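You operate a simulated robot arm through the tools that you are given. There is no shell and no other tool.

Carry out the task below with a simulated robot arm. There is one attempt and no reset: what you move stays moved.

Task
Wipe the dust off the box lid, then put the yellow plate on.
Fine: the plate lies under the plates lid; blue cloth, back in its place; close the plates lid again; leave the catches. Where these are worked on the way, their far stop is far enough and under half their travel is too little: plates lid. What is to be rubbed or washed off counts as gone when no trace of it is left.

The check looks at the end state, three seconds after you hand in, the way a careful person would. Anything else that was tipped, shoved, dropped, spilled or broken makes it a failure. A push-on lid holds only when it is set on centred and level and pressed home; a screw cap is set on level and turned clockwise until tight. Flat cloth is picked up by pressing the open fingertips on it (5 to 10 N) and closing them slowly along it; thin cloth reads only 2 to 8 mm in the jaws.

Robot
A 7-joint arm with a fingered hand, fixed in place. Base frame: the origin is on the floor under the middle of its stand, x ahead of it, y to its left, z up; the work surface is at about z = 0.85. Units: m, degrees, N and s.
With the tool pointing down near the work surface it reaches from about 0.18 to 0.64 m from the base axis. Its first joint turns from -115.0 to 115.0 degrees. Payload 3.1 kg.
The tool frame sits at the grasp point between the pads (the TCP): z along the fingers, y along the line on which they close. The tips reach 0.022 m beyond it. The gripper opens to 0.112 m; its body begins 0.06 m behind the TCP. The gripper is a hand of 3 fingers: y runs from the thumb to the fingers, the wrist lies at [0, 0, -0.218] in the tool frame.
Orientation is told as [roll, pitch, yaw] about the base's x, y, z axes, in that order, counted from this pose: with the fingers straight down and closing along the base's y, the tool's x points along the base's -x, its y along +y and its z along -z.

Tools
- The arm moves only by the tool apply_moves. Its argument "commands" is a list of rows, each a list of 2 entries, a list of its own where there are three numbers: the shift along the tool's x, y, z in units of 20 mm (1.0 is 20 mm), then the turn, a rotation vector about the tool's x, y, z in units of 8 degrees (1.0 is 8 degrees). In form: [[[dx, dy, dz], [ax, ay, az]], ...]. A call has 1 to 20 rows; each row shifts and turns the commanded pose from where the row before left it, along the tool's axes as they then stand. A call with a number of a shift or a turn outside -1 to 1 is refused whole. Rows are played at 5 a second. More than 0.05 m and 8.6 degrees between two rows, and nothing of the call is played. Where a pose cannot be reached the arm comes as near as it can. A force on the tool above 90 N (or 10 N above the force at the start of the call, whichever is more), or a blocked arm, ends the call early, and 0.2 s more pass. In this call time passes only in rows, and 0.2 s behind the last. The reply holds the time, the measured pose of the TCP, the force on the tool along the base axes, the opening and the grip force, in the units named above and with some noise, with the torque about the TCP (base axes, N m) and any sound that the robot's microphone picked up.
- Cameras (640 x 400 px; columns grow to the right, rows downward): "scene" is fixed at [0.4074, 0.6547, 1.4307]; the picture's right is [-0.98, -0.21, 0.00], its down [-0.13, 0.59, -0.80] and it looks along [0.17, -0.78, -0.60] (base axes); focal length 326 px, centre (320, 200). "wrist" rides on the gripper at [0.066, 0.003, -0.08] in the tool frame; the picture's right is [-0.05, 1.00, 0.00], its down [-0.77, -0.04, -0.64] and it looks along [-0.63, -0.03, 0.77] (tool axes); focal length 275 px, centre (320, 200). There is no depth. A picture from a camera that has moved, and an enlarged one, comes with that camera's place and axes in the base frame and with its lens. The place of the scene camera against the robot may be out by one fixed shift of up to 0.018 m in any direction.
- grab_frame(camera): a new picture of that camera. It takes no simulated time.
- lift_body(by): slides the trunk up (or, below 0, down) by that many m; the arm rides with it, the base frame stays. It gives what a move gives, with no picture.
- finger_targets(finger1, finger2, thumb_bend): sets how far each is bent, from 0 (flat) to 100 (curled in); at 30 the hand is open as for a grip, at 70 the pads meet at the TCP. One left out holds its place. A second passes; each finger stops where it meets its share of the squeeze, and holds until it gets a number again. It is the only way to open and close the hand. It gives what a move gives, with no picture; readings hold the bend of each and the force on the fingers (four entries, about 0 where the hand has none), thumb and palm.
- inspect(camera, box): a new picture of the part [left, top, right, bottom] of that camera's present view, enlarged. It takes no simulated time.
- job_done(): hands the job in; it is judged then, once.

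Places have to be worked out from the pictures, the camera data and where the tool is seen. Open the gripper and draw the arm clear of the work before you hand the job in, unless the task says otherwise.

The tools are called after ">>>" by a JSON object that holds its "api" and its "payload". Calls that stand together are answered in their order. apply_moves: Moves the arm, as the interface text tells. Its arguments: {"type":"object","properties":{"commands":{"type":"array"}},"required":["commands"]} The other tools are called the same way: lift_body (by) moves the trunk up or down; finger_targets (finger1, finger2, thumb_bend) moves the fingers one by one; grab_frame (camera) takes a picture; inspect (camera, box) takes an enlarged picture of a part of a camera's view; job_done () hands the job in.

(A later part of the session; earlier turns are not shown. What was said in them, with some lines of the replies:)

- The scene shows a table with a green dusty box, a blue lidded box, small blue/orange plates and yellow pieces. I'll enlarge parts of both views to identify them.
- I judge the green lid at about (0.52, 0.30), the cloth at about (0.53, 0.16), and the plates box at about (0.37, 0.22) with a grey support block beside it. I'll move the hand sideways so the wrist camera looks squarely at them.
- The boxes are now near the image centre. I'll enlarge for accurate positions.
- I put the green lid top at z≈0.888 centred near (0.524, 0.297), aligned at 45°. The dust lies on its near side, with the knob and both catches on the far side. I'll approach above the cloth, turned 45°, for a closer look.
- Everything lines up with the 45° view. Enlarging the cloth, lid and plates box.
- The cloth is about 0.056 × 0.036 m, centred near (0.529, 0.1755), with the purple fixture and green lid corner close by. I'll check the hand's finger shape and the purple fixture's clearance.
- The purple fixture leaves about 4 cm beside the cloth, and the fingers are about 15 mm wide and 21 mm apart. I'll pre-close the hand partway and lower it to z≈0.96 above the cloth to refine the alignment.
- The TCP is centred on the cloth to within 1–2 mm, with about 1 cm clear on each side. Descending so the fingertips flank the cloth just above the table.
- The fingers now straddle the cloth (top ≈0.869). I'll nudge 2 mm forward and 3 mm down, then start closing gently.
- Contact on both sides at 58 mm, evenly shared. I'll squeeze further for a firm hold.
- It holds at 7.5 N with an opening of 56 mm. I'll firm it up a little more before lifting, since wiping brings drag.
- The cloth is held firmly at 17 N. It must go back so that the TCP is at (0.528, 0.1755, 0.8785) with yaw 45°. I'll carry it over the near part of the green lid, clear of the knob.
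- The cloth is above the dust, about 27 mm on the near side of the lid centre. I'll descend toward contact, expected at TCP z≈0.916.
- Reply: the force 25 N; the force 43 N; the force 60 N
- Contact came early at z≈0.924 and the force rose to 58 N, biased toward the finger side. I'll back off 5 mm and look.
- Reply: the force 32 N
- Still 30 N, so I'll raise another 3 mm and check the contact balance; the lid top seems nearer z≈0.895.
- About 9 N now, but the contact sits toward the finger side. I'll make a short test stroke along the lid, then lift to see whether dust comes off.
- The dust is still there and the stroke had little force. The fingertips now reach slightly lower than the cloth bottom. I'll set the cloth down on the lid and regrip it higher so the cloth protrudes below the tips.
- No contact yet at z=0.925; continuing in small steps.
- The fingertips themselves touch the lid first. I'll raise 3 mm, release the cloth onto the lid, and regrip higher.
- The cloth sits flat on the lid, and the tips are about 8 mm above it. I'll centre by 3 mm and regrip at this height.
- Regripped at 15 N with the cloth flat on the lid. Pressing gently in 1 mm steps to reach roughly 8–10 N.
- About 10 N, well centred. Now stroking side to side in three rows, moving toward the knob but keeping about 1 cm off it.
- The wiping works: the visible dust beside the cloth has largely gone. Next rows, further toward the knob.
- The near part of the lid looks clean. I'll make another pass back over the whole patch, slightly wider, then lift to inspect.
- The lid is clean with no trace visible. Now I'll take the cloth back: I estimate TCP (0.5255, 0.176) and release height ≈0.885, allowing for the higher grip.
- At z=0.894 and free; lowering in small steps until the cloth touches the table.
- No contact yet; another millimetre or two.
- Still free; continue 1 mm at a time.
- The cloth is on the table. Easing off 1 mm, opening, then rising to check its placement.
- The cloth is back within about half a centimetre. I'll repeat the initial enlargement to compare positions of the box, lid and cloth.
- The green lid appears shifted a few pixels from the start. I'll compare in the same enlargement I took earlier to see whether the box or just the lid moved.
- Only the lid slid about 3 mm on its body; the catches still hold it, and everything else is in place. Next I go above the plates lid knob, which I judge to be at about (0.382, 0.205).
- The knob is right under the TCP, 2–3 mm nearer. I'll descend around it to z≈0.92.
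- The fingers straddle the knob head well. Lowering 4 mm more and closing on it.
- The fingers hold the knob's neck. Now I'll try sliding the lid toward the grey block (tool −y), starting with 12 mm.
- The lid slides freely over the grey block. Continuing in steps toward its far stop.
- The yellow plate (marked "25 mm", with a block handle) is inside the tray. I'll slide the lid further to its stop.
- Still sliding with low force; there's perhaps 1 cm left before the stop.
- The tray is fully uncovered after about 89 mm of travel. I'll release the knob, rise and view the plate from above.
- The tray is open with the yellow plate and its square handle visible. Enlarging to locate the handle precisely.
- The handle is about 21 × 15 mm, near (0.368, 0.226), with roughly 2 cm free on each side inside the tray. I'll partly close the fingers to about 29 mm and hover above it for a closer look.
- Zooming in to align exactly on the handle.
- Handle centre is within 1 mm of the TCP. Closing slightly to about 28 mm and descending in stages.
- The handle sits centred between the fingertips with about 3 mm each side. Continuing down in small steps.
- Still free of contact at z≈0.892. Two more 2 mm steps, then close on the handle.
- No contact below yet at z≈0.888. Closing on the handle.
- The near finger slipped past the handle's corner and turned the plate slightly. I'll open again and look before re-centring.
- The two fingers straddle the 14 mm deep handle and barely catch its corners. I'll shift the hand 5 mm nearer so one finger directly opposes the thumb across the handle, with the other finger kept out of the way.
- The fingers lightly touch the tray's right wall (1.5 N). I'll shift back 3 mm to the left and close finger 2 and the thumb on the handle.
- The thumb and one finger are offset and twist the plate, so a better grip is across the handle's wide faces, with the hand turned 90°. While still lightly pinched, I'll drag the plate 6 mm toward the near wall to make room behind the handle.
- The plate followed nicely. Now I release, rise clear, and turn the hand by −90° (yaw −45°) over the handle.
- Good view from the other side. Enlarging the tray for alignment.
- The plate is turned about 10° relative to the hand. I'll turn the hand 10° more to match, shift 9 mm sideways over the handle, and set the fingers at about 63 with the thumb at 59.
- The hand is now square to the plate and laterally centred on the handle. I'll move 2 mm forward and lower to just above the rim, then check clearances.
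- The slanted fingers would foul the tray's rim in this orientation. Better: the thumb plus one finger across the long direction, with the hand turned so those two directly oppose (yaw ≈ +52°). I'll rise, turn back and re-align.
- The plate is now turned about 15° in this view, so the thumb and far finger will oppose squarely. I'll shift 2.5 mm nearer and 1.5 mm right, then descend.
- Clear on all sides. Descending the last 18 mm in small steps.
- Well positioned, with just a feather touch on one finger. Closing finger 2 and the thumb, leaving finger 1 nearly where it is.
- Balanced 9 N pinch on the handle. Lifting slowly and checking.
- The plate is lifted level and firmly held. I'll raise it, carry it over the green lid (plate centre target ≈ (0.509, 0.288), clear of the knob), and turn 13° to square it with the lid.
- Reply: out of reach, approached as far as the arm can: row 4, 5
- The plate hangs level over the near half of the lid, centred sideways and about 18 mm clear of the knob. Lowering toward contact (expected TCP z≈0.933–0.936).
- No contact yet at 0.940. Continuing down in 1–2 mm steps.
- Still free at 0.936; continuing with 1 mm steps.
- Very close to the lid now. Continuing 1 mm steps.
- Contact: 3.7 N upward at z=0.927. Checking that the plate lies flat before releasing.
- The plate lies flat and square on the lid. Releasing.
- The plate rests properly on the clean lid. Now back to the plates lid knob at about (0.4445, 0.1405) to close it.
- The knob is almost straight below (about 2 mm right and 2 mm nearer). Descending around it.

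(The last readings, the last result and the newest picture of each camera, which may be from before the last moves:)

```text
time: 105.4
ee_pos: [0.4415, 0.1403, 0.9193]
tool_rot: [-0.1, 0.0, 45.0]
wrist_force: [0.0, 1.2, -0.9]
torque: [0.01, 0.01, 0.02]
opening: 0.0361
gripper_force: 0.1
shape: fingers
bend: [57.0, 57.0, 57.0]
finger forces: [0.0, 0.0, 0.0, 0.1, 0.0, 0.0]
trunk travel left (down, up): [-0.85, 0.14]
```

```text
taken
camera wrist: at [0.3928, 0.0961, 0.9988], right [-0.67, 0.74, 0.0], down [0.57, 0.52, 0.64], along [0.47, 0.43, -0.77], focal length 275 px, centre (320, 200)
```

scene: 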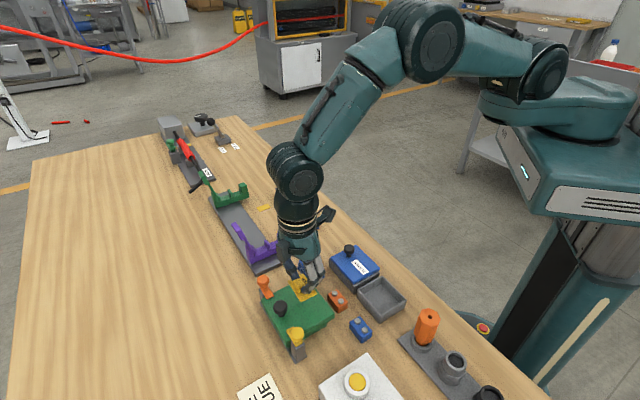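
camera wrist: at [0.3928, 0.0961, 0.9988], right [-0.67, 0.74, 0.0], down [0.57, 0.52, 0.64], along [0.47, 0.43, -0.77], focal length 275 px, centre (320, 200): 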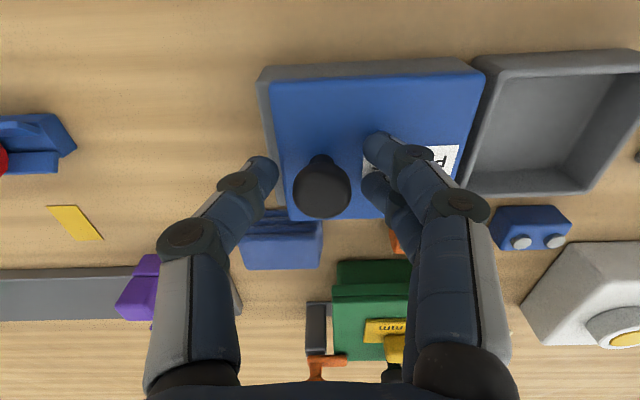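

The knob is between the fingers. Closing on its neck as before, then sliding the lid back (tool +y).

>>> {"api": "finger_targets", "payload": {"finger1": 68, "finger2": 68, "thumb_bend": 68}}

>>> {"api": "apply_moves", "payload": {"commands": [[[0, 0.3, 0], [0, 0, 0]], [[0, 0.3, 0], [0, 0, 0]], [[0, 0.35, 0], [0, 0, 0]], [[0, 0.35, 0], [0, 0, 0]], [[0, 0.35, 0], [0, 0, 0]], [[0, 0.35, 0], [0, 0, 0]], [[0, 0.35, 0], [0, 0, 0]], [[0, 0.35, 0], [0, 0, 0]], [[0, 0.35, 0], [0, 0, 0]], [[0, 0.35, 0], [0, 0, 0]]]}}

>>> {"api": "grab_frame", "payload": {"camera": "wrist"}}

```text
time: 106.4
ee_pos: [0.4431, 0.1406, 0.9185]
tool_rot: [0.1, 0.0, 45.0]
wrist_force: [-0.9, -0.3, -2.2]
torque: [-0.02, 0.0, 0.02]
opening: 0.0114
gripper_force: 2.7
shape: fingers
bend: [67.0, 65.0, 66.0]
finger forces: [0.5, 1.9, 0.0, 0.0, 2.9, 0.1]
trunk travel left (down, up): [-0.85, 0.14]
```

```text
time: 108.6
ee_pos: [0.394, 0.1888, 0.9191]
tool_rot: [0.0, -0.1, 45.0]
wrist_force: [0.4, 0.2, -1.7]
torque: [0.0, -0.03, 0.03]
opening: 0.0117
gripper_force: 3.0
shape: fingers
bend: [67.0, 65.0, 66.0]
finger forces: [0.6, 2.0, 0.0, 0.0, 2.9, 0.0]
trunk travel left (down, up): [-0.85, 0.14]
```

```text
taken
camera wrist: at [0.3448, 0.1441, 0.9985], right [-0.67, 0.74, 0.0], down [0.57, 0.52, 0.64], along [0.47, 0.43, -0.77], focal length 275 px, centre (320, 200)
```

wrist: 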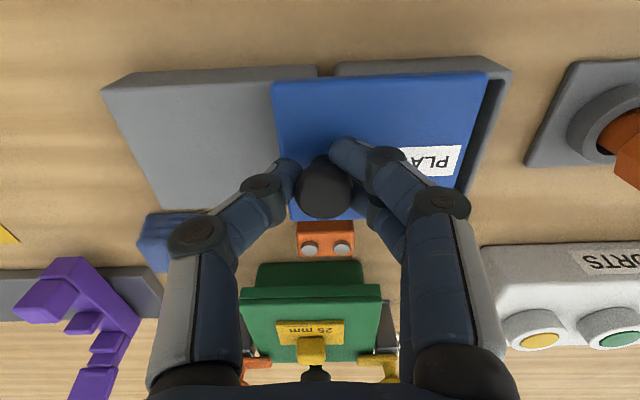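

The lid slid back most of the way, with about 18 mm left. Continuing in small steps to the closed stop.

>>> {"api": "apply_moves", "payload": {"commands": [[[0, 0.25, 0], [0, 0, 0]], [[0, 0.25, 0], [0, 0, 0]], [[0, 0.2, 0], [0, 0, 0]]]}}

>>> {"api": "apply_moves", "payload": {"commands": [[[0, 0.1, 0], [0, 0, 0]], [[0, 0.1, 0], [0, 0, 0]]]}}

>>> {"api": "grab_frame", "payload": {"camera": "wrist"}}

```text
time: 109.4
ee_pos: [0.3829, 0.1991, 0.9184]
tool_rot: [0.0, 0.1, 45.0]
wrist_force: [0.6, 0.3, -4.3]
torque: [0.0, -0.02, -0.02]
opening: 0.0115
gripper_force: 4.0
shape: fingers
bend: [67.0, 65.0, 66.0]
finger forces: [0.9, 2.6, 0.1, 0.0, 3.5, 0.0]
trunk travel left (down, up): [-0.85, 0.14]
```

```text
time: 110.0
ee_pos: [0.3819, 0.2007, 0.9187]
tool_rot: [0.0, 0.0, 45.1]
wrist_force: [0.6, -0.4, -4.4]
torque: [-0.02, 0.01, 0.03]
opening: 0.0116
gripper_force: 3.0
shape: fingers
bend: [67.0, 65.0, 66.0]
finger forces: [0.8, 2.4, 0.0, 0.0, 3.2, 0.1]
trunk travel left (down, up): [-0.85, 0.14]
```

```text
taken
camera wrist: at [0.3321, 0.1568, 0.9989], right [-0.67, 0.74, 0.0], down [0.57, 0.52, 0.64], along [0.47, 0.43, -0.77], focal length 275 px, centre (320, 200)
```

wrist: 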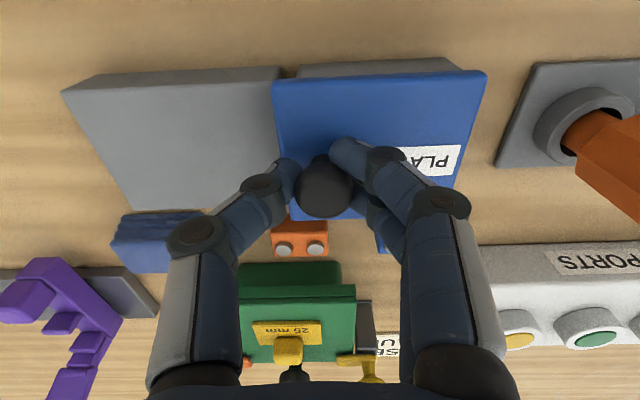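

Within a millimetre or two of the original position. One more small push to make sure it reaches the closed stop.

>>> {"api": "apply_moves", "payload": {"commands": [[[0, 0.1, 0], [0, 0, 0]]]}}

>>> {"api": "apply_moves", "payload": {"commands": [[[0, 0.1, 0], [0, 0, 0]]]}}

>>> {"api": "grab_frame", "payload": {"camera": "wrist"}}

```text
time: 110.4
ee_pos: [0.3804, 0.2027, 0.9186]
tool_rot: [0.0, 0.0, 44.9]
wrist_force: [0.2, -1.7, -3.5]
torque: [-0.02, -0.02, -0.03]
opening: 0.0119
gripper_force: 2.9
shape: fingers
bend: [67.0, 65.0, 66.0]
finger forces: [0.6, 2.0, 0.0, 0.1, 3.9, 0.0]
trunk travel left (down, up): [-0.85, 0.14]
```

```text
time: 110.8
ee_pos: [0.3797, 0.2034, 0.9181]
tool_rot: [0.2, 0.1, 45.0]
wrist_force: [3.2, -3.4, -2.7]
torque: [-0.06, -0.03, 0.0]
opening: 0.0126
gripper_force: 3.7
shape: fingers
bend: [68.0, 66.0, 66.0]
finger forces: [0.1, 1.5, 0.0, 0.0, 5.0, 0.1]
trunk travel left (down, up): [-0.85, 0.14]
```

```text
taken
camera wrist: at [0.33, 0.159, 0.9988], right [-0.67, 0.74, 0.0], down [0.57, 0.52, 0.64], along [0.47, 0.43, -0.77], focal length 275 px, centre (320, 200)
```

wrist: 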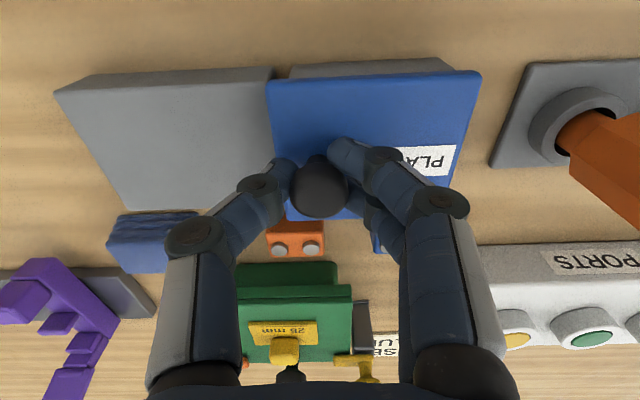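

The stop is reached: about 5 N resistance with the lid at its original place. I'll relax 1.5 mm, release and rise.

>>> {"api": "apply_moves", "payload": {"commands": [[[0, -0.05, 0], [0, 0, 0]]]}}

>>> {"api": "finger_targets", "payload": {"finger1": 48, "finger2": 48, "thumb_bend": 48}}

>>> {"api": "apply_moves", "payload": {"commands": [[[0, 0, -0.4], [0, 0, 0]], [[0, 0, -0.8], [0, 0, 0]], [[0, 0, -0.9], [0, 0, 0]], [[0, 0, -0.9], [0, 0, 0]], [[0, 0, -0.9], [0, 0, 0]], [[0, 0, -0.9], [0, 0, 0]]]}}

>>> {"api": "inspect", "payload": {"camera": "scene", "box": [240, 240, 420, 360]}}

>>> {"api": "grab_frame", "payload": {"camera": "wrist"}}

```text
time: 111.2
ee_pos: [0.3794, 0.2043, 0.9174]
tool_rot: [0.0, -0.1, 45.1]
wrist_force: [1.7, -2.4, -2.6]
torque: [-0.05, -0.03, 0.01]
opening: 0.012
gripper_force: 3.1
shape: fingers
bend: [68.0, 66.0, 66.0]
finger forces: [0.3, 1.6, 0.0, 0.1, 4.1, 0.0]
trunk travel left (down, up): [-0.85, 0.14]
```

```text
time: 112.2
ee_pos: [0.3796, 0.2027, 0.9182]
tool_rot: [0.0, 0.0, 45.0]
wrist_force: [0.4, 0.5, -0.8]
torque: [0.03, 0.04, -0.01]
opening: 0.0603
gripper_force: 0.0
shape: fingers
bend: [48.0, 48.0, 48.0]
finger forces: [0.1, 0.0, 0.0, 0.0, 0.0, 0.0]
trunk travel left (down, up): [-0.85, 0.14]
```

```text
time: 113.6
ee_pos: [0.3796, 0.2036, 1.0156]
tool_rot: [-0.1, 0.0, 45.0]
wrist_force: [-0.8, 0.1, 0.1]
torque: [0.02, 0.0, -0.01]
opening: 0.06
gripper_force: 0.1
shape: fingers
bend: [48.0, 48.0, 48.0]
finger forces: [0.0, 0.1, 0.1, 0.0, 0.1, 0.0]
trunk travel left (down, up): [-0.85, 0.14]
```

```text
3.33 times, centred on (330, 300) of scene
camera zoom: at [0.4074, 0.6547, 1.4307], right [-0.98, -0.21, 0.0], down [-0.13, 0.59, -0.8], along [0.17, -0.78, -0.6], focal length 1087 px, centre (287, -133)
```

zoom: 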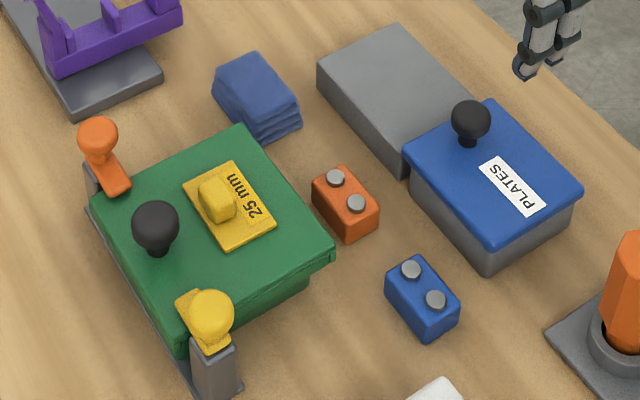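

```text
taken
camera wrist: at [0.3296, 0.1584, 1.0953], right [-0.67, 0.74, 0.0], down [0.57, 0.52, 0.64], along [0.47, 0.43, -0.77], focal length 275 px, centre (320, 200)
```

wrist: 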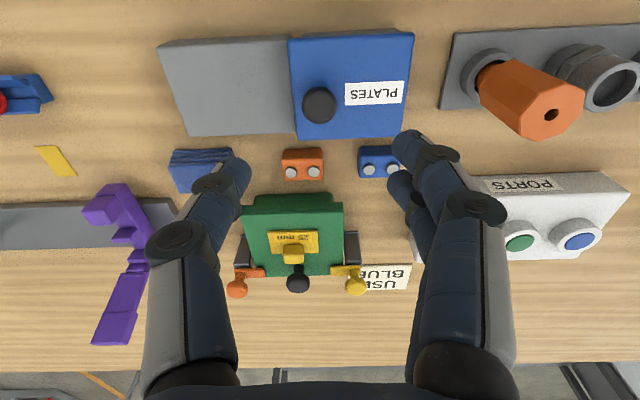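

The plates lid is closed exactly as at the start, and the plate lies on the clean lid. I'll open the hand fully and draw the arm up and clear.

>>> {"api": "apply_moves", "payload": {"commands": [[[0.3, -0.3, -0.9], [0, 0, 0]], [[0.3, -0.3, -0.9], [0, 0, 0]], [[0.3, -0.3, -0.9], [0, 0, 0]], [[0.3, -0.3, -0.9], [0, 0, 0]], [[0.3, -0.3, -0.9], [0, 0, 0]], [[0.3, -0.3, -0.9], [0, 0, 0]], [[0.3, -0.3, -0.9], [0, 0, 0]], [[0.3, -0.3, -0.9], [0, 0, 0]]]}}

>>> {"api": "finger_targets", "payload": {"finger1": 30, "finger2": 30, "thumb_bend": 30}}

>>> {"api": "grab_frame", "payload": {"camera": "scene"}}

>>> {"api": "grab_frame", "payload": {"camera": "wrist"}}

>>> {"api": "inspect", "payload": {"camera": "scene", "box": [255, 270, 335, 340]}}

```text
time: 115.4
ee_pos: [0.379, 0.1343, 1.1589]
tool_rot: [0.1, 0.0, 45.0]
wrist_force: [0.2, 1.1, 0.0]
torque: [-0.01, 0.0, -0.01]
opening: 0.0602
gripper_force: 0.1
shape: fingers
bend: [48.0, 48.0, 48.0]
finger forces: [0.1, 0.0, 0.0, 0.1, 0.0, 0.0]
trunk travel left (down, up): [-0.85, 0.14]
```

```text
time: 116.4
ee_pos: [0.3787, 0.136, 1.1585]
tool_rot: [0.0, -0.1, 45.0]
wrist_force: [-0.2, 0.1, 0.0]
torque: [0.0, -0.01, -0.02]
opening: 0.1112
gripper_force: 0.0
shape: fingers
bend: [30.0, 30.0, 30.0]
finger forces: [0.0, 0.0, 0.1, 0.0, 0.1, 0.1]
trunk travel left (down, up): [-0.85, 0.14]
```

```text
taken
```

scene: 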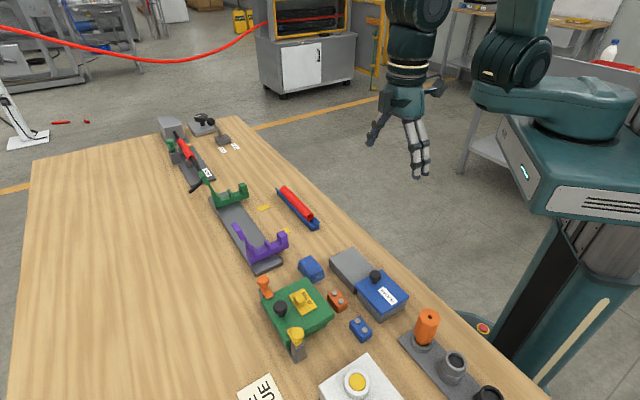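

```text
taken
camera wrist: at [0.3302, 0.0909, 1.2386], right [-0.67, 0.74, 0.0], down [0.57, 0.52, 0.64], along [0.47, 0.43, -0.77], focal length 275 px, centre (320, 200)
```

wrist: 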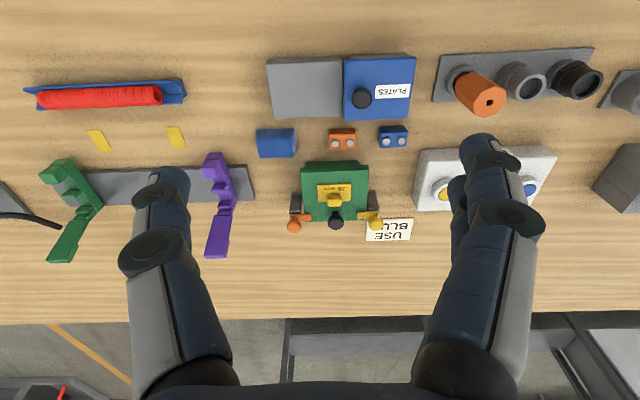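

```text
5.71 times, centred on (295, 305) of scene
camera zoom: at [0.4074, 0.6547, 1.4307], right [-0.98, -0.21, 0.0], down [-0.13, 0.59, -0.8], along [0.17, -0.78, -0.6], focal length 1864 px, centre (463, -400)
```

zoom: 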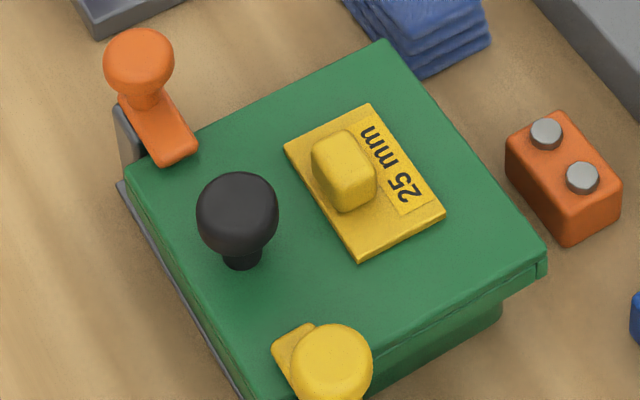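

Final views show the lid clean and the yellow plate flat on it. The cloth is back in its place, to within about half a centimetre. The plates lid is closed, the catches are as they were, and the arm is open and clear. The green lid sits about 3 mm off where it started, having slid on its body during the wiping. Handing in.

>>> {"api": "job_done", "payload": {}}

```text
The job is handed in.
```

I wiped the dust off the green box lid and set the yellow "25 mm" plate on it, then handed the job in. No result has come back yet.

- **Lid:** it looked clean, with no trace of dust, when I checked it before setting the plate down.
- **Plate:** it lies flat on the side of the lid nearer the robot, clear of the knob and both catches.
- **Plates lid:** it is closed again against its stop, in its starting position.
- **Cloth:** it is back in its place, about 6 mm from where it lay at the start.
- **Catches:** I left both as they were.

**Lid shift:** the green lid slid about 3 mm on its box, most likely when I first pressed too hard (58 N). It is still under both catches. I left it because pushing it back risked disturbing the plate or the catches.

The arm is clear of the work with the hand open.
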